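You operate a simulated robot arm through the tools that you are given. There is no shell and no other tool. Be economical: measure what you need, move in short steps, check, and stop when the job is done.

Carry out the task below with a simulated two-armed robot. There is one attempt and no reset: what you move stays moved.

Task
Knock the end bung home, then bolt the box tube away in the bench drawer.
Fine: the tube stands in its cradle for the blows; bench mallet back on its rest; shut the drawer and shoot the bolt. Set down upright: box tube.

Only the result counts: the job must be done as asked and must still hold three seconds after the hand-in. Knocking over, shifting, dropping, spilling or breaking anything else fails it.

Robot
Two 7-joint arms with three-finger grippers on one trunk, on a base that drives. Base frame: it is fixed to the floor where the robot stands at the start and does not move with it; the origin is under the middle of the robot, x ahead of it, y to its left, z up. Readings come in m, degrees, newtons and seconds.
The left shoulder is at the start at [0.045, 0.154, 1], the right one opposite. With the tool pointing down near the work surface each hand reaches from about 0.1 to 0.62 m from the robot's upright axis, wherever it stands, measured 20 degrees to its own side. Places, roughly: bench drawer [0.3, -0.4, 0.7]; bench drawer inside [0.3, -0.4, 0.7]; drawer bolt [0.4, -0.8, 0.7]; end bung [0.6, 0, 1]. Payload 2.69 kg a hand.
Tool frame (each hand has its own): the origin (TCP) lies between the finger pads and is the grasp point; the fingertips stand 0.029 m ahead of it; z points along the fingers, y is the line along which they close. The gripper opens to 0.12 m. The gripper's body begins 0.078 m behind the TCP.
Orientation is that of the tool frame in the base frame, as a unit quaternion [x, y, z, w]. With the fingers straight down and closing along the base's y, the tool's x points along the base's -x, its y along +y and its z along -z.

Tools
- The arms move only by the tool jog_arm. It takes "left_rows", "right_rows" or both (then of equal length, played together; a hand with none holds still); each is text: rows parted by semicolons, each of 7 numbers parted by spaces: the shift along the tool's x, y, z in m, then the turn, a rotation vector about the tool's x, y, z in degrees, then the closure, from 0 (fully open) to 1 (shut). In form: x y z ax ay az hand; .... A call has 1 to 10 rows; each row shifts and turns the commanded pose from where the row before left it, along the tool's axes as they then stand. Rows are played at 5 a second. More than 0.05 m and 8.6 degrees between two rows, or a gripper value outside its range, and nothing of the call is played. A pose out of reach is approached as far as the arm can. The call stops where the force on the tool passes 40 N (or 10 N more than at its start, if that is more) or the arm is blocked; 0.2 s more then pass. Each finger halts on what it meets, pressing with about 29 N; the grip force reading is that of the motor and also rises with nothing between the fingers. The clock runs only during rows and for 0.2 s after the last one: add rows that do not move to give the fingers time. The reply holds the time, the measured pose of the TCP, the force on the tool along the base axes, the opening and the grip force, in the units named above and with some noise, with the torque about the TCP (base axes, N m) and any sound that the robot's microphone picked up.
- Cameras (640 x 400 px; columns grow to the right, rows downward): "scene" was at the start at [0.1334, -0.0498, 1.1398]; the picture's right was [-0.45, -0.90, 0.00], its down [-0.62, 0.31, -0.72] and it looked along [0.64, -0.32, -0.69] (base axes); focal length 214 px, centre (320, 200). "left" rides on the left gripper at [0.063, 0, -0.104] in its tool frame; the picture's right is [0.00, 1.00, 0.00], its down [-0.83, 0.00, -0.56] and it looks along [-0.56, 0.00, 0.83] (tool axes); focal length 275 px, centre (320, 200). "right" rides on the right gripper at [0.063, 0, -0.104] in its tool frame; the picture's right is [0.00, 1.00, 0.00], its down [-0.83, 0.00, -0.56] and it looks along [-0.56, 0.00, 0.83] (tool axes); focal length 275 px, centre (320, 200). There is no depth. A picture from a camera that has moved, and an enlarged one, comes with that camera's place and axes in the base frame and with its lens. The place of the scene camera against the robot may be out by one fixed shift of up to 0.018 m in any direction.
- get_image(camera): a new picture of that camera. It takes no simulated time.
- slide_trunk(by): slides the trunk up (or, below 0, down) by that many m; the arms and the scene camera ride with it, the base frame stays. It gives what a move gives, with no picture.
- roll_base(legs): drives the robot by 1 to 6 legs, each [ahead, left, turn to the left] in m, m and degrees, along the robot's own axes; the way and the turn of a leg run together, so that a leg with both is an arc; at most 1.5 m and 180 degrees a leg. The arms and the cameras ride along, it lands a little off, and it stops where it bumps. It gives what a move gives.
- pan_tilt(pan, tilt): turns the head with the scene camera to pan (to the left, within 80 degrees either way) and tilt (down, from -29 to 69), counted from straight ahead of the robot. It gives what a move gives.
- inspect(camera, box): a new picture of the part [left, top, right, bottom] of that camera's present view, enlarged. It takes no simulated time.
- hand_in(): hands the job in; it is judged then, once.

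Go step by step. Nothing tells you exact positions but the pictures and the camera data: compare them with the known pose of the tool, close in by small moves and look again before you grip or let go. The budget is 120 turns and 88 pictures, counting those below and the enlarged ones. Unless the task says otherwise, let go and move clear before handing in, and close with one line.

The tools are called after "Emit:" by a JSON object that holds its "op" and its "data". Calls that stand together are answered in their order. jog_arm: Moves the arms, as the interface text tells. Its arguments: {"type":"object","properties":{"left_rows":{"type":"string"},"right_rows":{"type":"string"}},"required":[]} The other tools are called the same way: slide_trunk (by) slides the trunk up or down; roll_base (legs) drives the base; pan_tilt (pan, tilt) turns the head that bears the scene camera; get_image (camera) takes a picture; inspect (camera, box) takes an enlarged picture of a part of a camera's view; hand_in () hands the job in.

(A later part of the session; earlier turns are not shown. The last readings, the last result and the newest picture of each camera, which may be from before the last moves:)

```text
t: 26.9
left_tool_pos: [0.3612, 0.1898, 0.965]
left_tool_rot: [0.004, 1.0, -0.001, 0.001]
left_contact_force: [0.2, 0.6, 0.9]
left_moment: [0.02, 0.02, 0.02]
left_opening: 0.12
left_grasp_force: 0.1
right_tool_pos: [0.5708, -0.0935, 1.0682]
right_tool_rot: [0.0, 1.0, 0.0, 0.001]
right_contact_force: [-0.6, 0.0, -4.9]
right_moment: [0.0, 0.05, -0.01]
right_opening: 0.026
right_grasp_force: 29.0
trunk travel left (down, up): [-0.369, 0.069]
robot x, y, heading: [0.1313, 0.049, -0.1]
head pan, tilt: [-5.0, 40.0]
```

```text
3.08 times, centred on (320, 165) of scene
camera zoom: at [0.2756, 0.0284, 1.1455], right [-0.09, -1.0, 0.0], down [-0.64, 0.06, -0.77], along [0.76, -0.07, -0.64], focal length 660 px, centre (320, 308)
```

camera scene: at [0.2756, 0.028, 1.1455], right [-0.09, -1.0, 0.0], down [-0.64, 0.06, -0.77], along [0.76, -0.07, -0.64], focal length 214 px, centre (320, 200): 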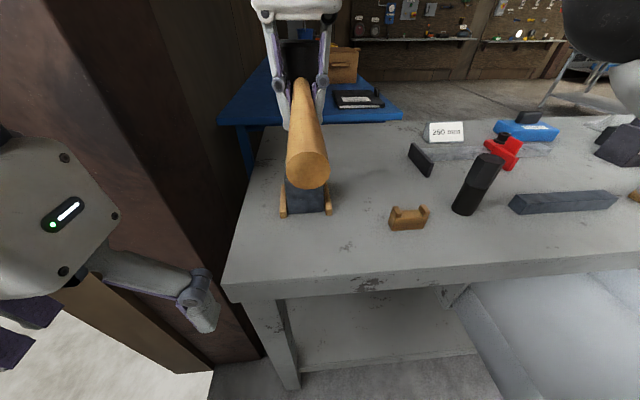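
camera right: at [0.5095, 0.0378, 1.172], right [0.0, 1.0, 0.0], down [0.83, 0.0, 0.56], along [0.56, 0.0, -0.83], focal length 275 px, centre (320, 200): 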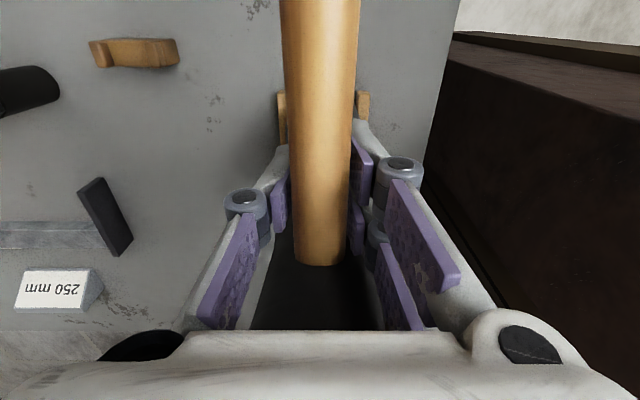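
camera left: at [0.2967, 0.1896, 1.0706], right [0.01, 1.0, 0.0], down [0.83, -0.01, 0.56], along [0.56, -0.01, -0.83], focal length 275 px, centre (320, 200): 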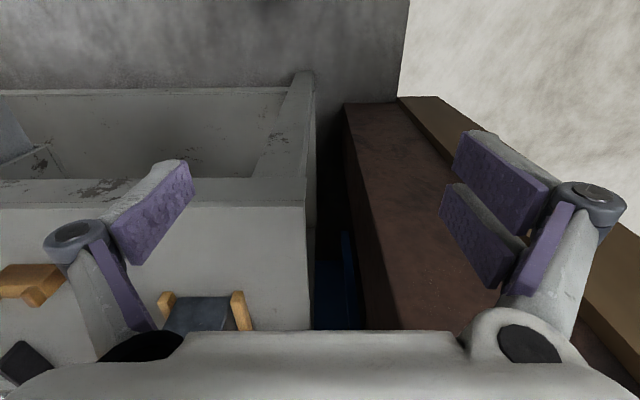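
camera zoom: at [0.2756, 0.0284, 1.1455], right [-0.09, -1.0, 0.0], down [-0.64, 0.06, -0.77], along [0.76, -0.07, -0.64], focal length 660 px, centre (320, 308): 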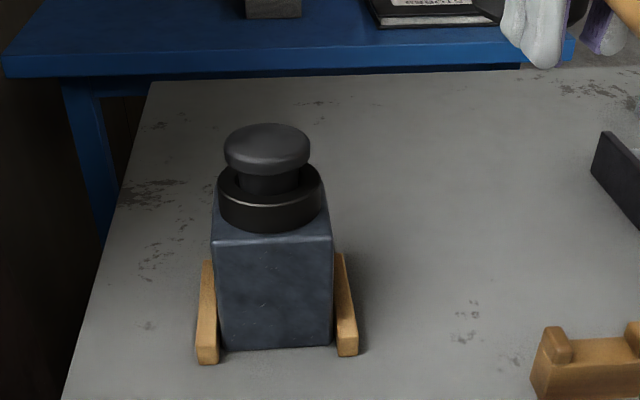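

The bung has gone in a little; the cap still stands proud of the collar. I'll return, level the head and strike again.

Emit:
{"op": "jog_arm", "data": {"right_rows": "0 0.045 -0.01 0 4 0 1;0 0.045 -0.015 0 0 0 1;0 0.041 -0.015 0 0 0 1;0 0 0 0 0 0 1;0 0 0.05 0 0 0 1;0 0 0.05 0 0 0 1;0 0 0.02 0 0 0 1"}}

Emit:
{"op": "jog_arm", "data": {"right_rows": "0 0 -0.04 0 0 0 1;0 0 -0.045 0 0 0 1;0 0 0 0 0 0 1;0 0 0.05 0 0 0 1;0 0 0.05 0 0 0 1;0 0 0.01 0 0 0 1"}}

Emit:
{"op": "jog_arm", "data": {"right_rows": "0 0 -0.04 0 0 0 1;0 0 -0.035 0 0 0 1;0 -0.045 0 0 0 0 1;0 -0.045 0 0 0 0 1;0 -0.04 0 0 0 0 1;0 0 0 0 0 0 1"}}

Emit:
{"op": "inspect", "data": {"camera": "scene", "box": [240, 0, 440, 230]}}

```text
t: 28.5
left_tool_pos: [0.3583, 0.1877, 0.9679]
left_tool_rot: [0.003, 1.0, -0.001, 0.003]
left_contact_force: [0.3, 0.3, 0.1]
left_moment: [0.01, -0.02, 0.05]
left_opening: 0.1201
left_grasp_force: 0.0
right_tool_pos: [0.5616, 0.0149, 0.9873]
right_tool_rot: [0.001, 1.0, 0.003, -0.029]
right_contact_force: [-8.5, -8.7, 38.4]
right_moment: [0.76, -1.86, -0.25]
right_opening: 0.0281
right_grasp_force: 28.6
right hand out of reach, approached as far as the arm can: row 3
trunk travel left (down, up): [-0.369, 0.069]
robot x, y, heading: [0.1305, 0.0487, 0.2]
head pan, tilt: [-5.0, 40.0]
```

```text
t: 29.7
left_tool_pos: [0.3597, 0.1877, 0.9668]
left_tool_rot: [0.003, 1.0, 0.0, 0.002]
left_contact_force: [0.6, 0.3, 0.1]
left_moment: [0.0, 0.02, 0.04]
left_opening: 0.1198
left_grasp_force: 0.0
right_tool_pos: [0.562, 0.021, 0.9855]
right_tool_rot: [0.002, 1.0, 0.012, -0.019]
right_contact_force: [-14.3, -7.8, 25.8]
right_moment: [0.55, -1.19, -0.05]
right_opening: 0.0277
right_grasp_force: 29.2
trunk travel left (down, up): [-0.369, 0.069]
robot x, y, heading: [0.1282, 0.0461, -0.1]
head pan, tilt: [-5.0, 40.0]
stopped in row 6 (right hand): the force on the tool passed its limit at 108 N (the readings are from after the stop); the commanded pose is now the measured one
```

```text
t: 31.1
left_tool_pos: [0.3604, 0.1884, 0.966]
left_tool_rot: [0.003, 1.0, 0.0, 0.001]
left_contact_force: [-1.2, -0.2, 0.0]
left_moment: [-0.03, 0.03, 0.01]
left_opening: 0.1198
left_grasp_force: 0.0
right_tool_pos: [0.5658, -0.1087, 1.0507]
right_tool_rot: [0.004, 1.0, 0.01, -0.021]
right_contact_force: [-0.5, -0.5, -3.5]
right_moment: [0.02, 0.02, 0.0]
right_opening: 0.0272
right_grasp_force: 29.4
trunk travel left (down, up): [-0.369, 0.069]
robot x, y, heading: [0.1308, 0.0494, -0.4]
head pan, tilt: [-5.0, 40.0]
```

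```text
1.74 times, centred on (340, 115) of scene
camera zoom: at [0.2759, 0.0281, 1.1455], right [-0.09, -1.0, 0.0], down [-0.64, 0.06, -0.77], along [0.76, -0.07, -0.64], focal length 373 px, centre (285, 348)
```

zoom: 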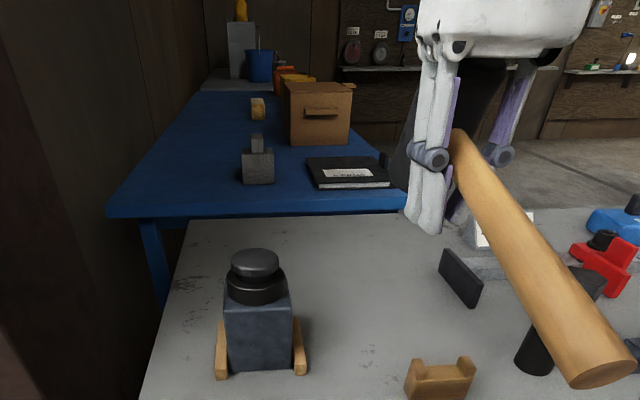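

Emit:
{"op": "inspect", "data": {"camera": "scene", "box": [240, 130, 340, 230]}}

Emit:
{"op": "get_image", "data": {"camera": "right"}}

```text
4.00 times, centred on (290, 180) of scene
camera zoom: at [0.2759, 0.0281, 1.1455], right [-0.09, -1.0, 0.0], down [-0.64, 0.06, -0.77], along [0.76, -0.07, -0.64], focal length 858 px, centre (440, 280)
```

zoom: 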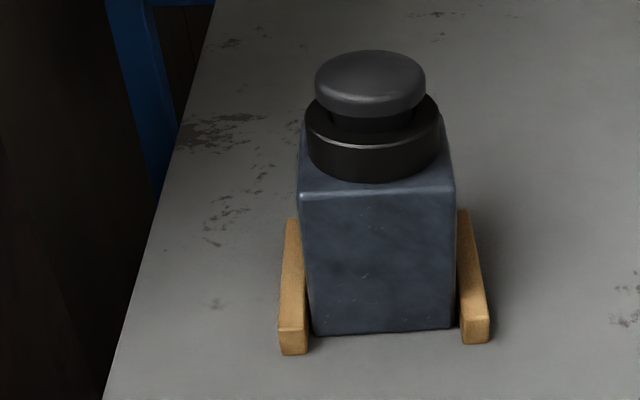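

```text
50 pictures are left
camera right: at [0.5074, -0.1111, 1.1583], right [0.0, 1.0, 0.02], down [0.85, -0.01, 0.52], along [0.52, 0.02, -0.85], focal length 275 px, centre (320, 200)
```

right: 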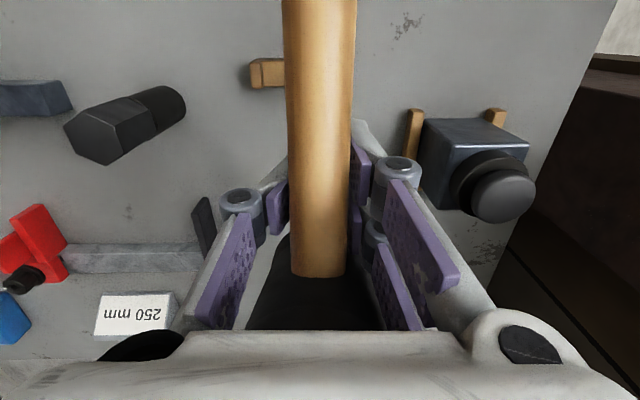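

The bung is moving in with about 5 mm to go. The right hand is at its reach limit, so I'll shift the base left and a touch ahead, then strike again.

Emit:
{"op": "roll_base", "data": {"legs": [[0.03, 0.09, 0]]}}

Emit:
{"op": "jog_arm", "data": {"right_rows": "0.01 0.03 -0.01 0 3 0 1;0.01 0.03 0 0 0 0 1;0.005 0 0 0 0 0 1;0 0 0 0 0 0 1"}}

Emit:
{"op": "get_image", "data": {"camera": "scene"}}

Emit:
{"op": "get_image", "data": {"camera": "left"}}

```text
t: 32.5
left_tool_pos: [0.3918, 0.2769, 0.9653]
left_tool_rot: [0.005, 1.0, -0.001, 0.001]
left_contact_force: [-0.2, 0.0, 0.7]
left_moment: [-0.01, 0.02, -0.01]
left_opening: 0.12
left_grasp_force: 0.0
right_tool_pos: [0.5947, -0.0204, 1.0515]
right_tool_rot: [0.003, 1.0, 0.01, -0.022]
right_contact_force: [0.2, 0.2, -4.2]
right_moment: [-0.03, 0.0, 0.02]
right_opening: 0.0277
right_grasp_force: 29.1
trunk travel left (down, up): [-0.369, 0.069]
robot x, y, heading: [0.1586, 0.1401, -0.4]
head pan, tilt: [-5.0, 40.0]
```

```text
t: 33.5
left_tool_pos: [0.3911, 0.277, 0.9662]
left_tool_rot: [0.004, 1.0, -0.001, 0.0]
left_contact_force: [0.1, -0.6, -0.4]
left_moment: [-0.01, -0.01, 0.0]
left_opening: 0.1201
left_grasp_force: 0.1
right_tool_pos: [0.5721, 0.0408, 1.0647]
right_tool_rot: [0.003, 0.999, 0.011, -0.049]
right_contact_force: [-0.8, 1.0, -4.3]
right_moment: [0.0, 0.03, 0.02]
right_opening: 0.0275
right_grasp_force: 29.0
trunk travel left (down, up): [-0.369, 0.069]
robot x, y, heading: [0.1599, 0.1396, -0.2]
head pan, tilt: [-5.0, 40.0]
```

```text
49 pictures are left
camera scene: at [0.3054, 0.1172, 1.1455], right [-0.09, -1.0, 0.0], down [-0.64, 0.06, -0.77], along [0.76, -0.07, -0.64], focal length 214 px, centre (320, 200)
```

scene: 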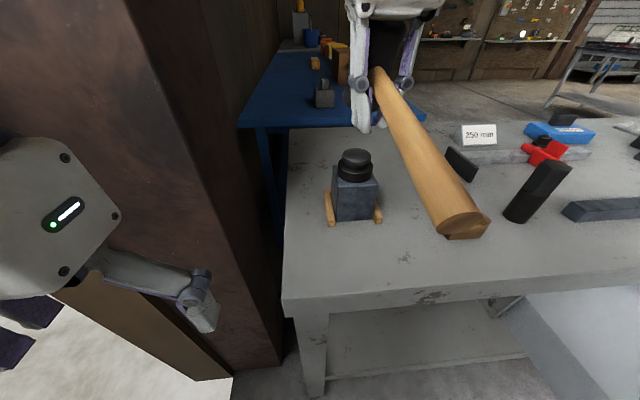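

```text
48 pictures are left
camera left: at [0.327, 0.2788, 1.0705], right [0.01, 1.0, 0.0], down [0.83, -0.01, 0.56], along [0.56, -0.01, -0.83], focal length 275 px, centre (320, 200)
```

left: 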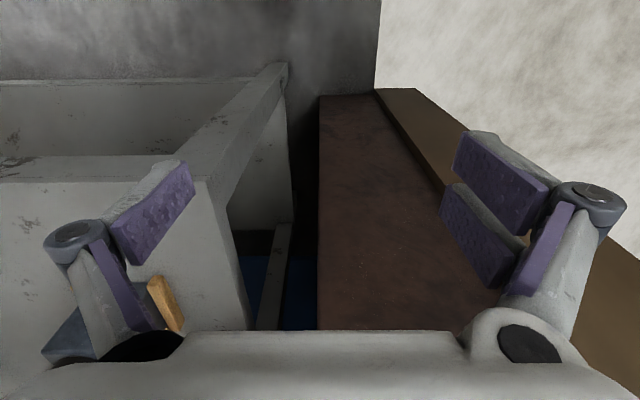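

The head sits about 9° nose-up. I'll pitch the tool to level it, then strike.

Emit:
{"op": "jog_arm", "data": {"right_rows": "0 0 0 0 4 0 1;0 0 0 0 4 0 1;0.003 0 -0.012 0 0 0 1;0 0 0 0 0 0 1"}}

Emit:
{"op": "get_image", "data": {"camera": "scene"}}

```text
t: 34.5
left_tool_pos: [0.392, 0.2767, 0.9656]
left_tool_rot: [0.004, 1.0, 0.0, 0.001]
left_contact_force: [0.0, 1.2, 0.1]
left_moment: [0.0, 0.0, -0.03]
left_opening: 0.1199
left_grasp_force: 0.1
right_tool_pos: [0.57, 0.0379, 1.0763]
right_tool_rot: [0.003, 0.993, 0.011, -0.118]
right_contact_force: [0.6, -0.4, -4.6]
right_moment: [0.01, 0.05, -0.03]
right_opening: 0.0275
right_grasp_force: 28.8
trunk travel left (down, up): [-0.369, 0.069]
robot x, y, heading: [0.1622, 0.1357, -0.1]
head pan, tilt: [-5.0, 40.0]
```

```text
47 pictures are left
camera scene: at [0.3055, 0.117, 1.1454], right [-0.09, -1.0, 0.0], down [-0.64, 0.06, -0.77], along [0.76, -0.07, -0.64], focal length 214 px, centre (320, 200)
```

scene: 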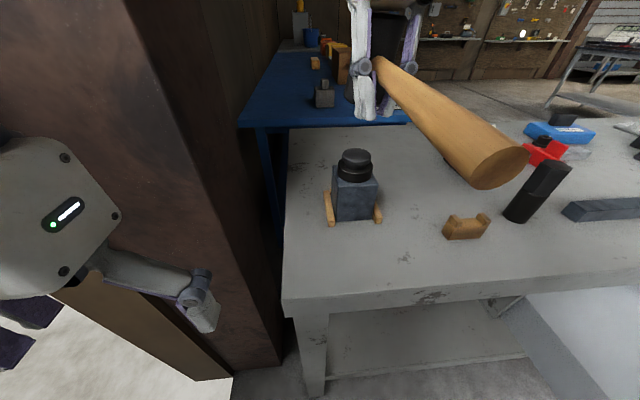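

Now nearly level. Strike.

Emit:
{"op": "jog_arm", "data": {"right_rows": "0 0 0 0 0 0 1;-0.0115 0 0.048 0 0 0 1;-0.0115 0 0.048 0 0 0 1;-0.004 0 0.015 0 0 0 1"}}

Emit:
{"op": "jog_arm", "data": {"right_rows": "0.01 0 -0.04 0 0 0 1;0.009 0 -0.035 0 0 0 1;0 0 0 0 0 0 1"}}

Emit:
{"op": "inspect", "data": {"camera": "scene", "box": [300, 120, 400, 230]}}

Emit:
{"op": "get_image", "data": {"camera": "scene"}}

```text
t: 35.3
left_tool_pos: [0.3908, 0.2775, 0.9666]
left_tool_rot: [0.004, 1.0, 0.0, 0.001]
left_contact_force: [1.5, 0.2, -1.1]
left_moment: [-0.02, 0.03, 0.01]
left_opening: 0.1201
left_grasp_force: 0.1
right_tool_pos: [0.5707, 0.0423, 0.9914]
right_tool_rot: [0.002, 0.994, 0.017, -0.11]
right_contact_force: [-6.5, 1.2, 17.6]
right_moment: [-0.32, -0.69, -0.07]
right_opening: 0.0282
right_grasp_force: 29.0
trunk travel left (down, up): [-0.369, 0.069]
robot x, y, heading: [0.1601, 0.1366, -0.3]
head pan, tilt: [-5.0, 40.0]
stopped in row 4 (right hand): the force on the tool passed its limit at 79 N (the readings are from after the stop); the commanded pose is now the measured one
```

```text
t: 36.1
left_tool_pos: [0.3899, 0.2771, 0.9647]
left_tool_rot: [0.004, 1.0, -0.001, 0.0]
left_contact_force: [0.0, 0.1, 0.6]
left_moment: [0.0, 0.01, 0.01]
left_opening: 0.12
left_grasp_force: 0.0
right_tool_pos: [0.5705, 0.0416, 1.0681]
right_tool_rot: [0.002, 0.994, 0.016, -0.111]
right_contact_force: [-0.2, 0.6, -6.1]
right_moment: [0.0, 0.04, 0.0]
right_opening: 0.0278
right_grasp_force: 29.2
trunk travel left (down, up): [-0.369, 0.069]
robot x, y, heading: [0.1577, 0.1374, 0.1]
head pan, tilt: [-5.0, 40.0]
```

```text
3.64 times, centred on (350, 175) of scene
camera zoom: at [0.3059, 0.1168, 1.1454], right [-0.09, -1.0, 0.0], down [-0.64, 0.06, -0.77], along [0.76, -0.07, -0.64], focal length 780 px, centre (211, 291)
```

zoom: 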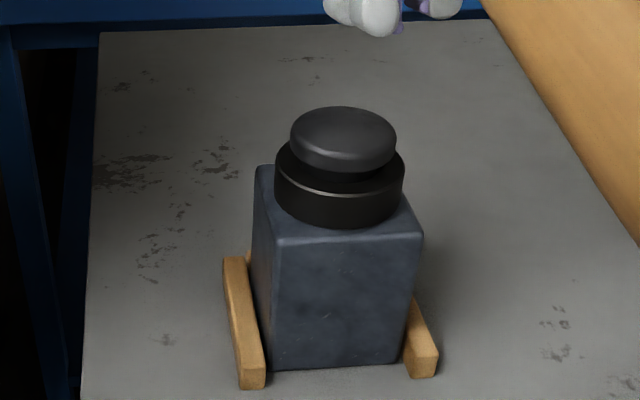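

```text
45 pictures are left
camera scene: at [0.3059, 0.1168, 1.1454], right [-0.09, -1.0, 0.0], down [-0.64, 0.06, -0.77], along [0.76, -0.07, -0.64], focal length 214 px, centre (320, 200)
```

scene: 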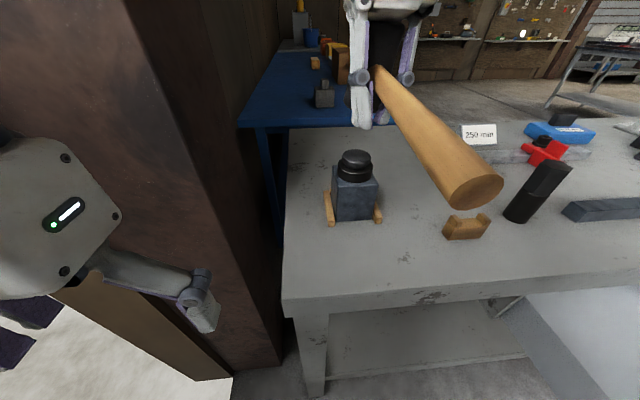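

Almost home; two more blows with a small tilt correction.

Emit:
{"op": "jog_arm", "data": {"right_rows": "0.007 0.0 -0.025 0 4 0 1;0 0 0 0 0 0 1;-0.013 0 0.048 0 0 0 1;-0.013 0 0.048 0 0 0 1;-0.004 0 0.015 0 0 0 1"}}

Emit:
{"op": "jog_arm", "data": {"right_rows": "0.012 0 -0.045 0 0 0 1;0.012 0 -0.045 0 3 0 1;0 0 0 0 0 0 1;-0.014 0 0.048 0 0 0 1;-0.014 0 0.048 0 0 0 1;-0.004 0 0.015 0 0 0 1"}}

Emit:
{"op": "jog_arm", "data": {"right_rows": "0.012 0 -0.04 0 0 0 1;0.011 0 -0.035 0 0 0 1;0 0 0 0 0 0 1"}}

Emit:
{"op": "inspect", "data": {"camera": "scene", "box": [300, 120, 400, 230]}}

```text
t: 37.2
left_tool_pos: [0.3899, 0.2778, 0.9652]
left_tool_rot: [0.004, 1.0, -0.001, 0.001]
left_contact_force: [0.8, 0.2, 0.4]
left_moment: [-0.01, 0.04, -0.01]
left_opening: 0.1198
left_grasp_force: 0.0
right_tool_pos: [0.5673, 0.0462, 0.9916]
right_tool_rot: [0.0, 0.991, 0.023, -0.134]
right_contact_force: [-6.4, 0.5, 22.3]
right_moment: [-0.43, -1.0, -0.06]
right_opening: 0.0283
right_grasp_force: 28.6
right hand out of reach, approached as far as the arm can: row 1
trunk travel left (down, up): [-0.369, 0.069]
robot x, y, heading: [0.1601, 0.1377, -0.3]
head pan, tilt: [-5.0, 40.0]
stopped in row 5 (right hand): the force on the tool passed its limit at 81 N (the readings are from after the stop); the commanded pose is now the measured one
```

```text
t: 38.5
left_tool_pos: [0.3905, 0.2786, 0.9654]
left_tool_rot: [0.004, 1.0, -0.001, 0.001]
left_contact_force: [0.5, 0.4, 0.2]
left_moment: [-0.01, 0.03, 0.01]
left_opening: 0.1202
left_grasp_force: 0.0
right_tool_pos: [0.5656, 0.0464, 0.9894]
right_tool_rot: [0.002, 0.988, 0.026, -0.152]
right_contact_force: [-7.4, -2.5, 16.3]
right_moment: [-0.48, -0.88, -0.23]
right_opening: 0.0287
right_grasp_force: 29.3
right hand out of reach, approached as far as the arm can: row 2
trunk travel left (down, up): [-0.369, 0.069]
robot x, y, heading: [0.1609, 0.1355, -0.4]
head pan, tilt: [-5.0, 40.0]
stopped in row 6 (right hand): the force on the tool passed its limit at 114 N (the readings are from after the stop); the commanded pose is now the measured one
```

```text
t: 39.2
left_tool_pos: [0.3919, 0.277, 0.965]
left_tool_rot: [0.005, 1.0, -0.001, 0.0]
left_contact_force: [1.2, 0.0, -0.1]
left_moment: [-0.05, 0.06, 0.0]
left_opening: 0.1199
left_grasp_force: 0.1
right_tool_pos: [0.5661, 0.043, 1.0672]
right_tool_rot: [0.001, 0.988, 0.026, -0.154]
right_contact_force: [0.2, -0.8, -4.4]
right_moment: [0.02, 0.03, 0.02]
right_opening: 0.028
right_grasp_force: 29.4
trunk travel left (down, up): [-0.369, 0.069]
robot x, y, heading: [0.1607, 0.1352, -0.1]
head pan, tilt: [-5.0, 40.0]
```

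```text
3.64 times, centred on (350, 175) of scene
camera zoom: at [0.3064, 0.1166, 1.1453], right [-0.09, -1.0, 0.0], down [-0.64, 0.06, -0.77], along [0.76, -0.07, -0.64], focal length 780 px, centre (211, 291)
```

zoom: 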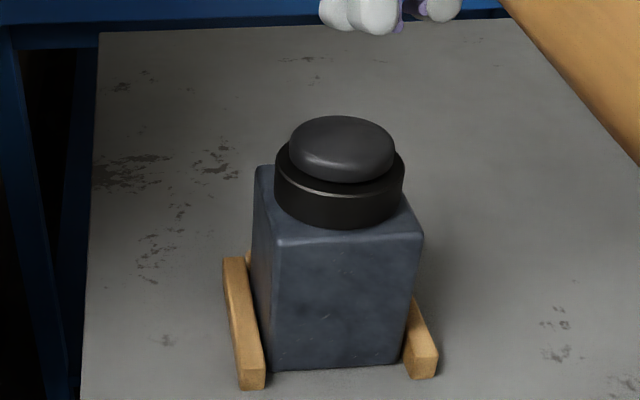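

It dropped another ~2–3 mm. I'll strike twice more and see if it still moves.

Emit:
{"op": "jog_arm", "data": {"right_rows": "0 -0.004 0 0 0 0 1;0 0 0 0 0 0 1;-0.014 0 0.048 0 0 0 1;-0.014 0 0.048 0 0 0 1"}}

Emit:
{"op": "jog_arm", "data": {"right_rows": "0.012 0 -0.04 0 0 0 1;0.01 0 -0.035 0 2 0 1;0 0 0 0 0 0 1;-0.014 0 0.048 0 0 0 1;-0.014 0 0.048 0 0 0 1"}}

Emit:
{"op": "jog_arm", "data": {"right_rows": "0.012 0 -0.04 0 0 0 1;0.011 0 -0.035 0 0 0 1;0 0 0 0 0 0 1"}}

Emit:
{"op": "inspect", "data": {"camera": "scene", "box": [300, 120, 400, 230]}}

```text
t: 40.3
left_tool_pos: [0.3903, 0.2774, 0.9655]
left_tool_rot: [0.004, 1.0, -0.002, 0.0]
left_contact_force: [1.1, -0.7, -0.1]
left_moment: [0.01, 0.07, -0.01]
left_opening: 0.1202
left_grasp_force: 0.1
right_tool_pos: [0.5647, 0.0416, 0.989]
right_tool_rot: [0.002, 0.989, 0.03, -0.145]
right_contact_force: [-9.0, -3.7, 15.4]
right_moment: [-0.36, -0.69, -0.27]
right_opening: 0.0281
right_grasp_force: 29.0
trunk travel left (down, up): [-0.369, 0.069]
robot x, y, heading: [0.1621, 0.1354, -0.2]
head pan, tilt: [-5.0, 40.0]
stopped in row 4 (right hand): the force on the tool passed its limit at 109 N (the readings are from after the stop); the commanded pose is now the measured one
```

```text
t: 41.5
left_tool_pos: [0.3904, 0.2779, 0.9656]
left_tool_rot: [0.004, 1.0, -0.001, 0.0]
left_contact_force: [-0.5, 0.8, 0.4]
left_moment: [0.0, -0.01, 0.01]
left_opening: 0.12
left_grasp_force: 0.0
right_tool_pos: [0.5609, 0.0397, 0.9894]
right_tool_rot: [0.002, 0.987, 0.035, -0.155]
right_contact_force: [-7.7, -3.2, 14.2]
right_moment: [-0.33, -0.87, -0.34]
right_opening: 0.0278
right_grasp_force: 28.9
trunk travel left (down, up): [-0.369, 0.069]
robot x, y, heading: [0.1608, 0.1398, -0.1]
head pan, tilt: [-5.0, 40.0]
stopped in row 5 (right hand): the force on the tool passed its limit at 70 N (the readings are from after the stop); the commanded pose is now the measured one
```

```text
t: 42.2
left_tool_pos: [0.3935, 0.2764, 0.9641]
left_tool_rot: [0.004, 1.0, -0.001, -0.001]
left_contact_force: [0.3, -0.1, -0.5]
left_moment: [0.03, 0.04, 0.01]
left_opening: 0.1199
left_grasp_force: 0.0
right_tool_pos: [0.5654, 0.0359, 1.0664]
right_tool_rot: [0.002, 0.987, 0.036, -0.156]
right_contact_force: [0.5, 0.4, -4.6]
right_moment: [0.03, 0.05, 0.01]
right_opening: 0.0276
right_grasp_force: 29.7
trunk travel left (down, up): [-0.369, 0.069]
robot x, y, heading: [0.1601, 0.1369, -0.0]
head pan, tilt: [-5.0, 40.0]
```

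```text
3.64 times, centred on (350, 175) of scene
camera zoom: at [0.3068, 0.1164, 1.1453], right [-0.09, -1.0, 0.0], down [-0.64, 0.06, -0.77], along [0.76, -0.07, -0.64], focal length 780 px, centre (211, 291)
```

zoom: 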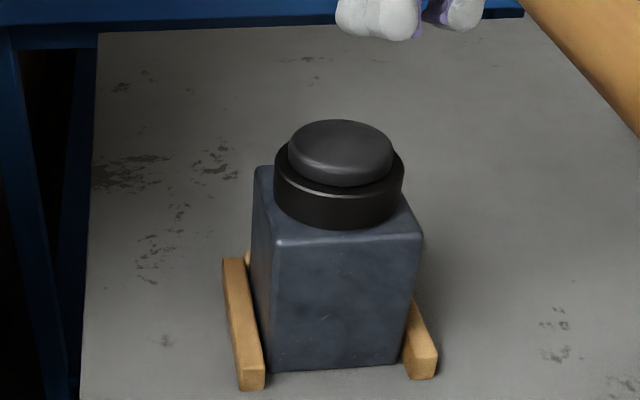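

Still creeping about 1 mm. Two more blows.

Emit:
{"op": "jog_arm", "data": {"right_rows": "0.002 0 -0.008 0 0 0 1;0 0 0 0 0 0 1;-0.014 0 0.048 0 0 0 1;-0.014 0 0.048 0 0 0 1"}}

Emit:
{"op": "jog_arm", "data": {"right_rows": "0.012 0 -0.04 0 0 0 1;0.012 0 -0.04 0 2 0 1;0 0 0 0 0 0 1;-0.015 0 0.047 0 0 0 1;-0.015 0 0.047 0 0 0 1"}}

Emit:
{"op": "jog_arm", "data": {"right_rows": "0.012 0 -0.04 0 0 0 1;0.011 0 -0.035 0 0 0 1;0 0 0 0 0 0 1"}}

Emit:
{"op": "inspect", "data": {"camera": "scene", "box": [300, 120, 400, 230]}}

```text
t: 43.3
left_tool_pos: [0.3925, 0.2762, 0.9654]
left_tool_rot: [0.005, 1.0, -0.001, 0.0]
left_contact_force: [0.2, -1.2, 0.5]
left_moment: [0.0, 0.03, -0.01]
left_opening: 0.1198
left_grasp_force: 0.0
right_tool_pos: [0.5618, 0.0419, 0.9896]
right_tool_rot: [0.003, 0.988, 0.039, -0.146]
right_contact_force: [-5.8, -3.3, 17.6]
right_moment: [-0.43, -0.98, -0.31]
right_opening: 0.0274
right_grasp_force: 28.9
trunk travel left (down, up): [-0.369, 0.069]
robot x, y, heading: [0.1619, 0.1336, -0.3]
head pan, tilt: [-5.0, 40.0]
stopped in row 4 (right hand): the force on the tool passed its limit at 70 N (the readings are from after the stop); the commanded pose is now the measured one
```

```text
t: 44.5
left_tool_pos: [0.3915, 0.2775, 0.9653]
left_tool_rot: [0.004, 1.0, -0.001, -0.001]
left_contact_force: [0.2, 0.9, 0.4]
left_moment: [0.01, 0.02, 0.0]
left_opening: 0.12
left_grasp_force: 0.0
right_tool_pos: [0.564, 0.042, 0.9885]
right_tool_rot: [0.001, 0.987, 0.045, -0.153]
right_contact_force: [-9.4, -4.5, 26.2]
right_moment: [-0.63, -1.4, -0.41]
right_opening: 0.0276
right_grasp_force: 29.4
trunk travel left (down, up): [-0.369, 0.069]
robot x, y, heading: [0.1634, 0.139, -0.1]
head pan, tilt: [-5.0, 40.0]
stopped in row 5 (right hand): the force on the tool passed its limit at 117 N (the readings are from after the stop); the commanded pose is now the measured one
```

```text
t: 45.3
left_tool_pos: [0.394, 0.2764, 0.9637]
left_tool_rot: [0.003, 1.0, 0.0, -0.002]
left_contact_force: [-0.4, -0.4, 0.7]
left_moment: [0.03, 0.03, 0.03]
left_opening: 0.1197
left_grasp_force: 0.0
right_tool_pos: [0.5665, 0.0342, 1.0633]
right_tool_rot: [0.003, 0.987, 0.045, -0.155]
right_contact_force: [-0.7, 0.5, -4.6]
right_moment: [0.02, 0.06, 0.04]
right_opening: 0.0276
right_grasp_force: 28.5
trunk travel left (down, up): [-0.369, 0.069]
robot x, y, heading: [0.1624, 0.137, -0.3]
head pan, tilt: [-5.0, 40.0]
```

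```text
3.64 times, centred on (350, 175) of scene
camera zoom: at [0.3073, 0.1162, 1.1453], right [-0.09, -1.0, 0.0], down [-0.64, 0.06, -0.77], along [0.76, -0.07, -0.64], focal length 780 px, centre (211, 291)
```

zoom: 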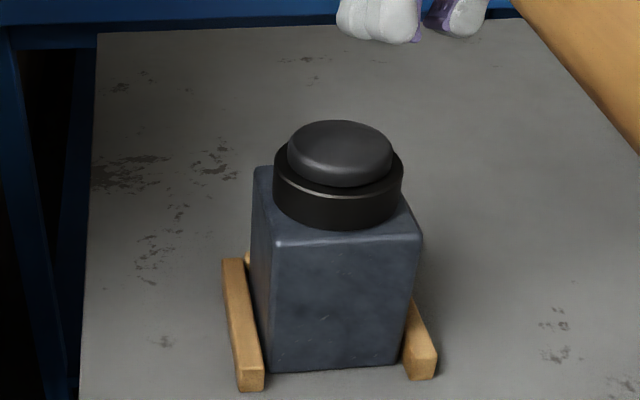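

No further movement: the bung is home. Now I'll take the mallet back to its rest: shift the base right and ahead, and check the mallet's pose.

Emit:
{"op": "roll_base", "data": {"legs": [[0.03, -0.09, 0]]}}

Emit:
{"op": "jog_arm", "data": {"right_rows": "-0.03 -0.02 0 4 0 0 1;-0.03 -0.03 -0.01 0 0 0 1;-0.03 -0.03 -0.01 0 0 0 1;-0.025 0 -0.01 0 0 0 1;0 0 0 0 0 0 1"}}

Emit:
{"op": "get_image", "data": {"camera": "scene"}}

Emit:
{"op": "get_image", "data": {"camera": "right"}}

```text
t: 46.7
left_tool_pos: [0.4233, 0.1882, 0.964]
left_tool_rot: [0.005, 1.0, -0.001, -0.001]
left_contact_force: [0.6, 0.1, 0.0]
left_moment: [0.03, 0.01, -0.01]
left_opening: 0.1201
left_grasp_force: 0.0
right_tool_pos: [0.5965, -0.054, 1.0642]
right_tool_rot: [0.003, 0.987, 0.045, -0.155]
right_contact_force: [0.2, -0.2, -4.2]
right_moment: [0.04, 0.04, 0.0]
right_opening: 0.0274
right_grasp_force: 29.2
trunk travel left (down, up): [-0.369, 0.069]
robot x, y, heading: [0.1938, 0.0486, -0.2]
head pan, tilt: [-5.0, 40.0]
```

```text
t: 47.9
left_tool_pos: [0.4246, 0.1878, 0.965]
left_tool_rot: [0.005, 1.0, -0.001, -0.003]
left_contact_force: [-0.3, 0.5, -0.7]
left_moment: [0.0, 0.02, 0.02]
left_opening: 0.1201
left_grasp_force: 0.0
right_tool_pos: [0.6485, -0.1063, 1.0444]
right_tool_rot: [-0.003, 0.988, 0.01, -0.154]
right_contact_force: [0.9, 0.2, -4.4]
right_moment: [-0.01, 0.06, 0.0]
right_opening: 0.0274
right_grasp_force: 29.0
right hand out of reach, approached as far as the arm can: row 2, 3, 4
trunk travel left (down, up): [-0.369, 0.069]
robot x, y, heading: [0.1903, 0.0498, -0.1]
head pan, tilt: [-5.0, 40.0]
```

```text
41 pictures are left
camera scene: at [0.3369, 0.0283, 1.1455], right [-0.09, -1.0, 0.0], down [-0.64, 0.06, -0.77], along [0.76, -0.07, -0.64], focal length 214 px, centre (320, 200)
```

scene: 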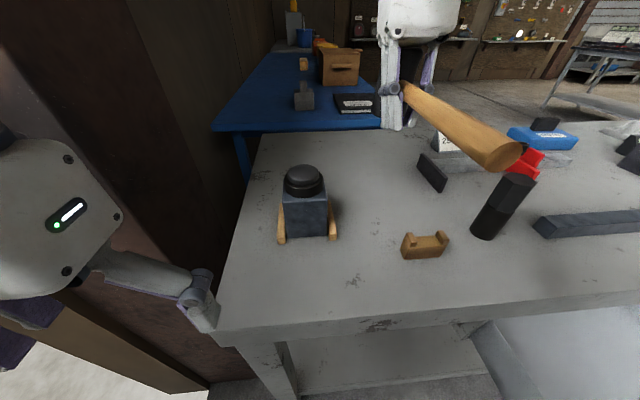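

```text
40 pictures are left
camera right: at [0.6196, -0.108, 1.1627], right [-0.01, 1.0, 0.02], down [0.96, 0.0, 0.28], along [0.28, 0.02, -0.96], focal length 275 px, centre (320, 200)
```

right: 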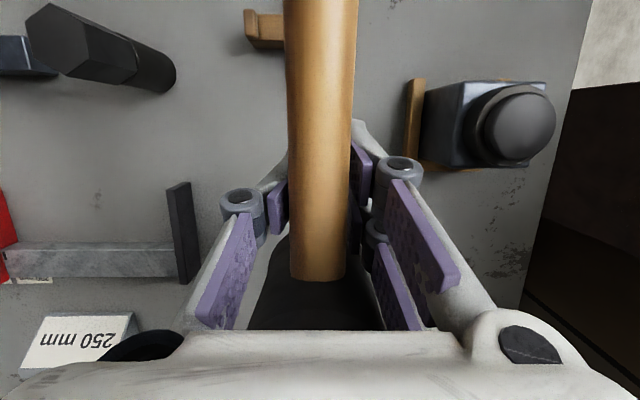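

The tilted tool lacks reach here; I'll drive 5 cm nearer and continue.

Emit:
{"op": "roll_base", "data": {"legs": [[0.05, 0, 0]]}}

Emit:
{"op": "jog_arm", "data": {"right_rows": "-0.01 -0.028 0.01 0 0 0 1;0 0 0 0 0 0 1"}}

Emit:
{"op": "get_image", "data": {"camera": "right"}}

Emit:
{"op": "inspect", "data": {"camera": "scene", "box": [320, 0, 560, 270]}}

```text
t: 48.9
left_tool_pos: [0.4577, 0.1877, 0.9643]
left_tool_rot: [0.003, 1.0, -0.001, -0.002]
left_contact_force: [0.7, 1.0, 0.1]
left_moment: [-0.01, 0.0, 0.01]
left_opening: 0.1197
left_grasp_force: 0.2
right_tool_pos: [0.6829, -0.1062, 1.0426]
right_tool_rot: [-0.004, 0.988, 0.009, -0.154]
right_contact_force: [-0.9, 0.1, -4.3]
right_moment: [0.0, 0.01, 0.0]
right_opening: 0.0274
right_grasp_force: 29.5
trunk travel left (down, up): [-0.369, 0.069]
robot x, y, heading: [0.2246, 0.0486, -0.3]
head pan, tilt: [-5.0, 40.0]
stopped in leg 1: the robot was blocked; the commanded pose is now the measured one
```

```text
t: 49.5
left_tool_pos: [0.4587, 0.1874, 0.965]
left_tool_rot: [0.003, 1.0, -0.001, -0.003]
left_contact_force: [0.3, 0.3, 0.0]
left_moment: [0.0, -0.04, 0.01]
left_opening: 0.12
left_grasp_force: 0.0
right_tool_pos: [0.6916, -0.1345, 1.0298]
right_tool_rot: [-0.003, 0.988, 0.01, -0.155]
right_contact_force: [0.9, 0.2, -4.4]
right_moment: [0.02, 0.03, -0.01]
right_opening: 0.0273
right_grasp_force: 29.0
trunk travel left (down, up): [-0.369, 0.069]
robot x, y, heading: [0.2257, 0.0499, -0.1]
head pan, tilt: [-5.0, 40.0]
```

```text
39 pictures are left
camera right: at [0.6622, -0.1368, 1.1481], right [-0.01, 1.0, 0.02], down [0.96, 0.0, 0.28], along [0.28, 0.02, -0.96], focal length 275 px, centre (320, 200)
```

right: 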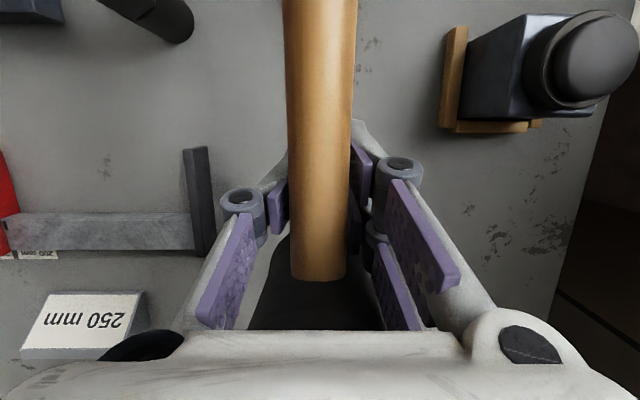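

```text
1.48 times, centred on (440, 135) of scene
camera zoom: at [0.3717, 0.0281, 1.1455], right [-0.09, -1.0, 0.0], down [-0.64, 0.06, -0.77], along [0.76, -0.07, -0.64], focal length 318 px, centre (142, 296)
```

zoom: 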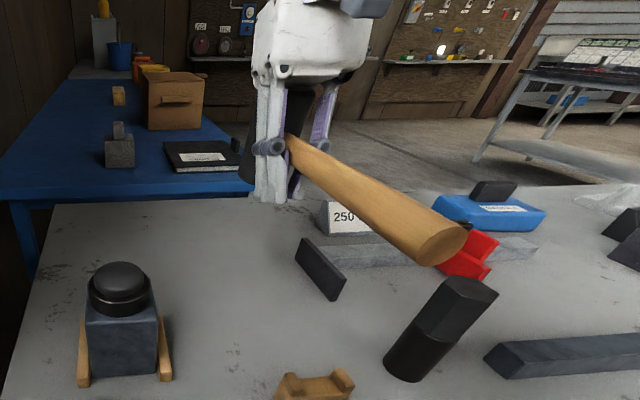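

The base stopped against something lightly. Now I'll level the mallet and lower it to just above the rest.

Emit:
{"op": "jog_arm", "data": {"right_rows": "0 -0.004 0 0 -3 0 1;-0.024 0 -0.0064 0 0 0 1;-0.0128 0 0.048 0 0 0 1;-0.0128 0 0.048 0 0 0 1;0 0 0 0 0 0 1"}}

Emit:
{"op": "get_image", "data": {"camera": "right"}}

Emit:
{"op": "get_image", "data": {"camera": "scene"}}

```text
t: 50.7
left_tool_pos: [0.457, 0.1886, 0.9639]
left_tool_rot: [0.003, 1.0, 0.0, -0.002]
left_contact_force: [-0.4, 0.5, 0.2]
left_moment: [0.0, -0.01, -0.01]
left_opening: 0.1197
left_grasp_force: 0.2
right_tool_pos: [0.7028, -0.1338, 0.9299]
right_tool_rot: [-0.003, 0.992, 0.01, -0.128]
right_contact_force: [0.8, 0.0, -4.2]
right_moment: [-0.01, 0.06, 0.01]
right_opening: 0.0274
right_grasp_force: 29.3
right hand out of reach, approached as far as the arm can: row 2
trunk travel left (down, up): [-0.369, 0.069]
robot x, y, heading: [0.23, 0.0469, 0.1]
head pan, tilt: [-5.0, 40.0]
```

```text
37 pictures are left
camera right: at [0.6683, -0.137, 1.0468], right [-0.01, 1.0, 0.02], down [0.95, 0.0, 0.33], along [0.33, 0.02, -0.94], focal length 275 px, centre (320, 200)
```

right: 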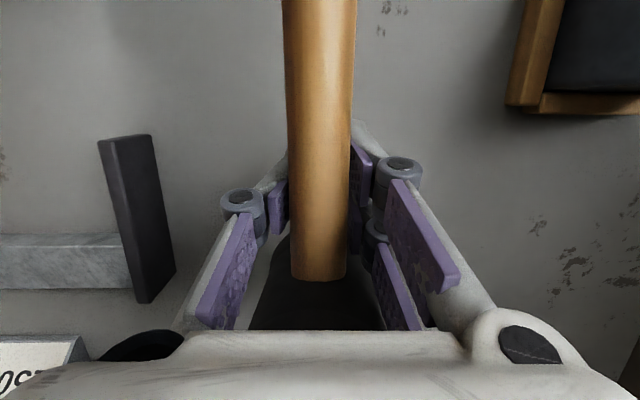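

```text
36 pictures are left
camera scene: at [0.3716, 0.0278, 1.1456], right [-0.09, -1.0, 0.0], down [-0.64, 0.06, -0.77], along [0.76, -0.07, -0.64], focal length 214 px, centre (320, 200)
```

scene: 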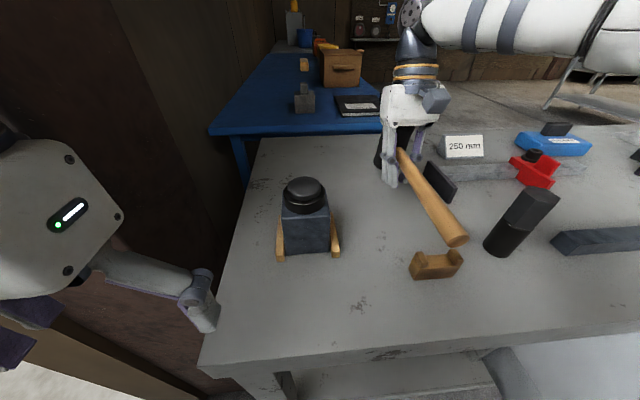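

Handle end lines up with the notch. I'll move 1.4 cm ahead, a touch right, and lower gently.

Emit:
{"op": "jog_arm", "data": {"right_rows": "-0.0136 -0.004 -0.0036 0 0 0 1;-0.005 0 0.0193 0 0 0 1;-0.0026 0 0.0097 0 0 0 1;0 0 0 0 0 0 1"}}

Emit:
{"op": "inspect", "data": {"camera": "scene", "box": [350, 120, 510, 290]}}

Emit:
{"op": "get_image", "data": {"camera": "right"}}

```text
t: 51.7
left_tool_pos: [0.4581, 0.1882, 0.964]
left_tool_rot: [0.004, 1.0, -0.001, -0.003]
left_contact_force: [0.2, -1.0, 0.1]
left_moment: [0.0, 0.02, 0.0]
left_opening: 0.1198
left_grasp_force: 0.1
right_tool_pos: [0.7179, -0.1385, 0.9002]
right_tool_rot: [-0.002, 0.992, 0.01, -0.129]
right_contact_force: [0.0, -0.5, -4.9]
right_moment: [0.01, 0.06, 0.01]
right_opening: 0.0275
right_grasp_force: 28.6
trunk travel left (down, up): [-0.369, 0.069]
robot x, y, heading: [0.2256, 0.0502, 0.0]
head pan, tilt: [-5.0, 40.0]
```

```text
2.35 times, centred on (430, 205) of scene
camera zoom: at [0.3717, 0.0277, 1.1455], right [-0.09, -1.0, 0.0], down [-0.64, 0.06, -0.77], along [0.76, -0.07, -0.64], focal length 505 px, centre (61, 188)
```

zoom: 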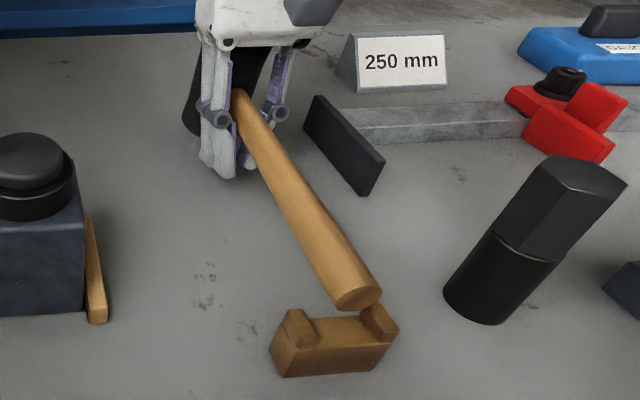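

```text
34 pictures are left
camera right: at [0.6823, -0.1414, 1.0171], right [-0.01, 1.0, 0.02], down [0.95, 0.0, 0.33], along [0.33, 0.02, -0.95], focal length 275 px, centre (320, 200)
```

right: 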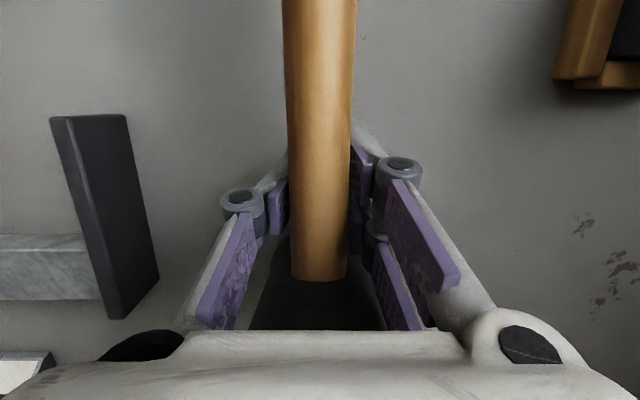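

Alignment matches the original picture. Lowering the final ~16 mm gently.

Emit:
{"op": "jog_arm", "data": {"right_rows": "-0.0015 -0.001 0.0058 0 0 0 1;-0.0013 0 0.0048 0 0 0 1;-0.0008 0 0.0029 0 0 0 1;0 0 0 0 0 0 1"}}

Emit:
{"op": "inspect", "data": {"camera": "scene", "box": [350, 120, 510, 290]}}

```text
t: 52.7
left_tool_pos: [0.4579, 0.1888, 0.9639]
left_tool_rot: [0.004, 1.0, -0.001, -0.003]
left_contact_force: [0.1, 1.0, -0.2]
left_moment: [-0.01, -0.05, -0.02]
left_opening: 0.1196
left_grasp_force: 0.1
right_tool_pos: [0.7181, -0.139, 0.8863]
right_tool_rot: [-0.003, 0.992, 0.009, -0.129]
right_contact_force: [0.4, 0.4, -4.5]
right_moment: [-0.02, 0.04, 0.04]
right_opening: 0.0272
right_grasp_force: 28.4
trunk travel left (down, up): [-0.369, 0.069]
robot x, y, heading: [0.2251, 0.0491, 0.1]
head pan, tilt: [-5.0, 40.0]
```

```text
2.35 times, centred on (430, 205) of scene
camera zoom: at [0.3717, 0.0277, 1.1455], right [-0.09, -1.0, 0.0], down [-0.64, 0.06, -0.77], along [0.76, -0.07, -0.64], focal length 505 px, centre (61, 188)
```

zoom: 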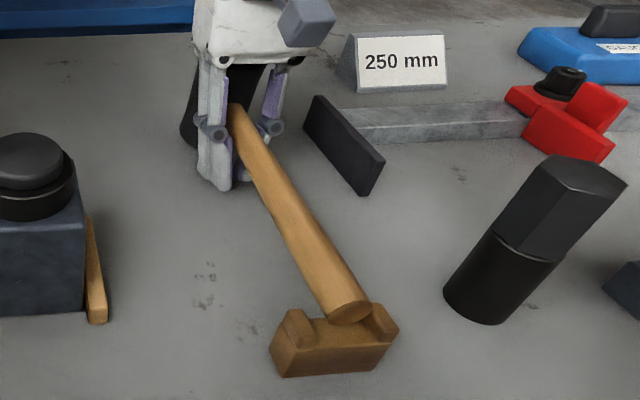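

Emit:
{"op": "jog_arm", "data": {"right_rows": "0 0.003 0 0 0 0 1;-0.0008 0 0.0029 0 0 0 1;-0.0008 0 0.0029 0 0 0 1;-0.0005 0 0.002 0 0 0 1;0 0 0 0 0 0 1"}}

Emit:
{"op": "inspect", "data": {"camera": "scene", "box": [350, 120, 510, 290]}}

```text
t: 53.9
left_tool_pos: [0.4569, 0.1893, 0.9641]
left_tool_rot: [0.003, 1.0, -0.001, 0.0]
left_contact_force: [0.6, -0.4, -1.0]
left_moment: [-0.01, 0.01, 0.0]
left_opening: 0.1201
left_grasp_force: 0.1
right_tool_pos: [0.7169, -0.1343, 0.8817]
right_tool_rot: [-0.002, 0.992, 0.011, -0.125]
right_contact_force: [6.5, 4.7, 29.8]
right_moment: [0.66, -0.34, 0.1]
right_opening: 0.0283
right_grasp_force: 28.8
trunk travel left (down, up): [-0.369, 0.069]
robot x, y, heading: [0.2289, 0.0518, -0.0]
head pan, tilt: [-5.0, 40.0]
```

```text
2.35 times, centred on (430, 205) of scene
camera zoom: at [0.3701, 0.0287, 1.1462], right [-0.09, -1.0, 0.0], down [-0.64, 0.06, -0.77], along [0.76, -0.07, -0.64], focal length 505 px, centre (61, 188)
```

zoom: 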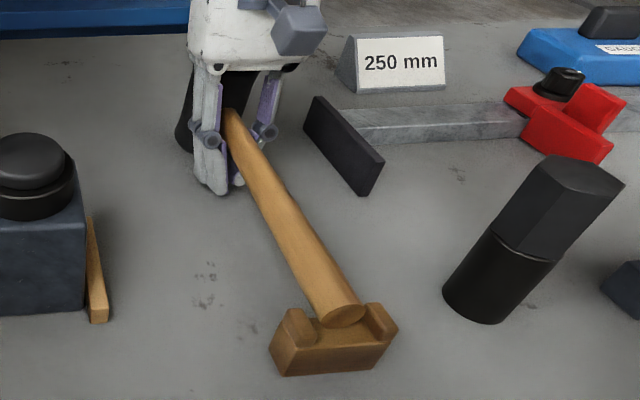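

It's down: head on the bench, handle in the notch. I'll ease up slightly and release.

Emit:
{"op": "jog_arm", "data": {"right_rows": "0.0005 0 -0.002 0 0 0 1;0 0 0 0 0 0 0.9;0 0 0 0 0 0 0.75;0 0 0 0 0 0 0.5;0 0 0 0 0 0 0.3;0 0 0 0 0 0 0.3"}}

Emit:
{"op": "get_image", "data": {"camera": "right"}}

Emit:
{"op": "inspect", "data": {"camera": "scene", "box": [350, 120, 510, 290]}}

```text
t: 55.3
left_tool_pos: [0.4574, 0.1885, 0.9627]
left_tool_rot: [0.004, 1.0, -0.001, -0.002]
left_contact_force: [-0.2, -0.1, -0.1]
left_moment: [0.01, 0.0, 0.01]
left_opening: 0.12
left_grasp_force: 0.0
right_tool_pos: [0.7178, -0.1365, 0.8809]
right_tool_rot: [-0.004, 0.992, 0.01, -0.129]
right_contact_force: [-0.3, 0.2, 0.8]
right_moment: [-0.02, -0.01, -0.01]
right_opening: 0.0841
right_grasp_force: 0.1
trunk travel left (down, up): [-0.369, 0.069]
robot x, y, heading: [0.2278, 0.0512, -0.2]
head pan, tilt: [-5.0, 40.0]
```

```text
31 pictures are left
camera right: at [0.6828, -0.1394, 0.9966], right [-0.01, 1.0, 0.02], down [0.95, 0.0, 0.32], along [0.32, 0.02, -0.95], focal length 275 px, centre (320, 200)
```

right: 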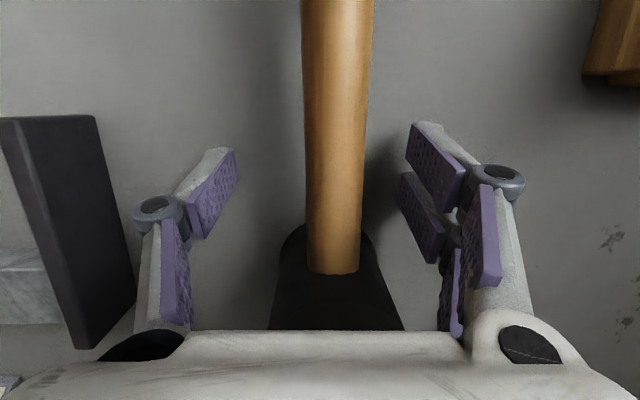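

```text
2.35 times, centred on (430, 205) of scene
camera zoom: at [0.3716, 0.0277, 1.1454], right [-0.09, -1.0, 0.0], down [-0.64, 0.06, -0.77], along [0.76, -0.07, -0.64], focal length 505 px, centre (61, 188)
```

zoom: 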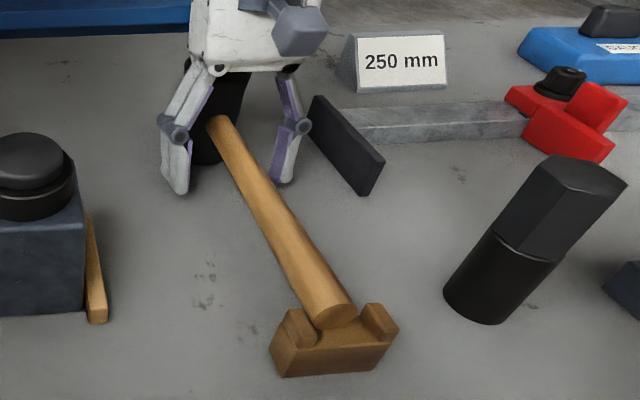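

The mallet has settled in its rest. I'll raise clear, then square the right hand and move the base for the tube.

Emit:
{"op": "jog_arm", "data": {"right_rows": "0.0102 0 -0.0387 0 0 0 0.3;0.0115 0 -0.0435 0 0 0 0.3;0.0115 0 -0.0435 0 0 0 0.3;0.0102 0 -0.0387 0 0 0 0;0 0 0 1 -7.5 0 0;0 0 0 0 -7.3 0 0;0 0 0 0 0 0 0"}}

Emit:
{"op": "roll_base", "data": {"legs": [[-0.07, 0, 0], [0, 0.09, 0]]}}

Emit:
{"op": "get_image", "data": {"camera": "scene"}}

Emit:
{"op": "get_image", "data": {"camera": "right"}}

```text
t: 56.9
left_tool_pos: [0.4584, 0.1879, 0.9645]
left_tool_rot: [0.003, 1.0, 0.0, -0.002]
left_contact_force: [0.5, -0.4, 0.1]
left_moment: [0.01, 0.02, -0.03]
left_opening: 0.1198
left_grasp_force: 0.1
right_tool_pos: [0.7094, -0.16, 1.0335]
right_tool_rot: [-0.003, 1.0, 0.002, 0.001]
right_contact_force: [0.4, 0.0, 0.9]
right_moment: [0.05, -0.01, 0.0]
right_opening: 0.1197
right_grasp_force: 0.0
right hand out of reach, approached as far as the arm can: row 4
trunk travel left (down, up): [-0.369, 0.069]
robot x, y, heading: [0.2253, 0.0505, 0.0]
head pan, tilt: [-5.0, 40.0]
```

```text
t: 58.9
left_tool_pos: [0.3877, 0.2773, 0.9631]
left_tool_rot: [0.004, 1.0, -0.001, -0.002]
left_contact_force: [0.3, 0.1, 0.5]
left_moment: [-0.02, 0.0, -0.02]
left_opening: 0.1201
left_grasp_force: 0.1
right_tool_pos: [0.6384, -0.072, 1.0332]
right_tool_rot: [-0.003, 1.0, 0.002, 0.001]
right_contact_force: [1.1, -0.2, 0.2]
right_moment: [0.02, 0.01, -0.01]
right_opening: 0.1203
right_grasp_force: 0.0
trunk travel left (down, up): [-0.369, 0.069]
robot x, y, heading: [0.1569, 0.1381, -0.1]
head pan, tilt: [-5.0, 40.0]
```

```text
29 pictures are left
camera scene: at [0.3013, 0.1165, 1.1455], right [-0.09, -1.0, 0.0], down [-0.64, 0.06, -0.77], along [0.76, -0.07, -0.64], focal length 214 px, centre (320, 200)
```

scene: 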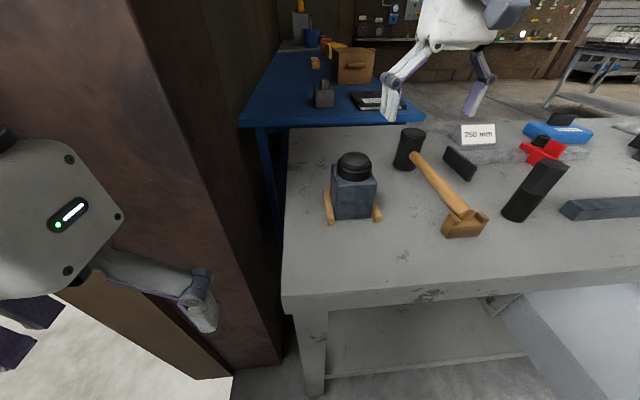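

```text
28 pictures are left
camera right: at [0.5759, -0.0728, 1.1379], right [-0.01, 1.0, 0.0], down [0.83, 0.01, 0.56], along [0.56, 0.01, -0.83], focal length 275 px, centre (320, 200)
```

right: 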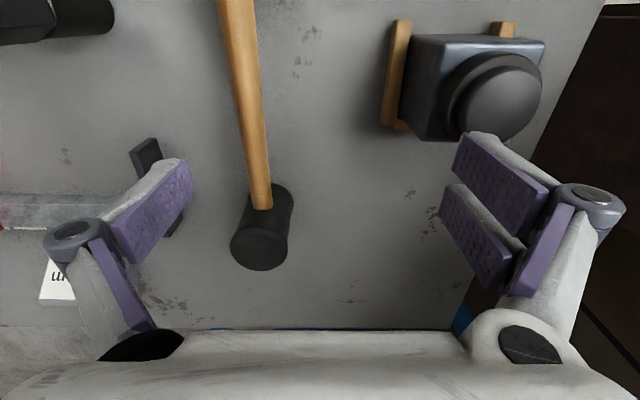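

The mallet is back as it was. The cap centre measures (0.624, 0.042); I'll bring the right hand above it.

Emit:
{"op": "jog_arm", "data": {"right_rows": "0.004 0.038 0 0 0 0 0;0.005 0.038 0 0 0 0 0;0.005 0.037 0 0 0 0 0;0 0 0.04 0 0 0 0;0 0 0 0 0 0 0"}}

Emit:
{"op": "get_image", "data": {"camera": "right"}}

```text
t: 60.1
left_tool_pos: [0.3877, 0.2772, 0.9645]
left_tool_rot: [0.004, 1.0, -0.001, -0.002]
left_contact_force: [-0.8, 0.1, 1.0]
left_moment: [-0.01, 0.03, 0.03]
left_opening: 0.1199
left_grasp_force: 0.1
right_tool_pos: [0.6251, 0.0391, 0.9937]
right_tool_rot: [-0.002, 1.0, 0.001, 0.001]
right_contact_force: [-0.9, -0.2, 0.5]
right_moment: [0.0, 0.0, 0.01]
right_opening: 0.1199
right_grasp_force: 0.0
trunk travel left (down, up): [-0.369, 0.069]
robot x, y, heading: [0.1572, 0.1383, -0.3]
head pan, tilt: [-5.0, 40.0]
```

```text
27 pictures are left
camera right: at [0.5615, 0.0397, 1.0981], right [-0.01, 1.0, 0.0], down [0.83, 0.01, 0.56], along [0.56, 0.01, -0.83], focal length 275 px, centre (320, 200)
```

right: 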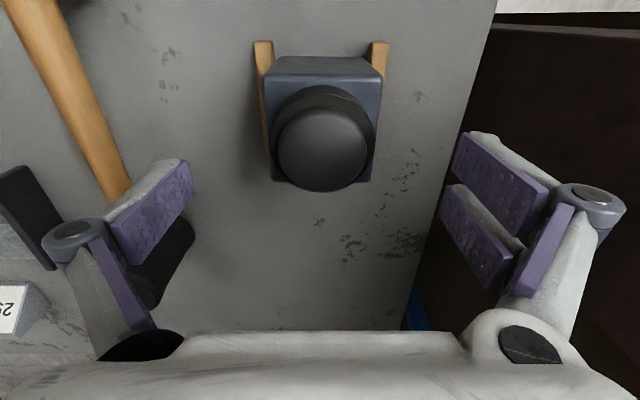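

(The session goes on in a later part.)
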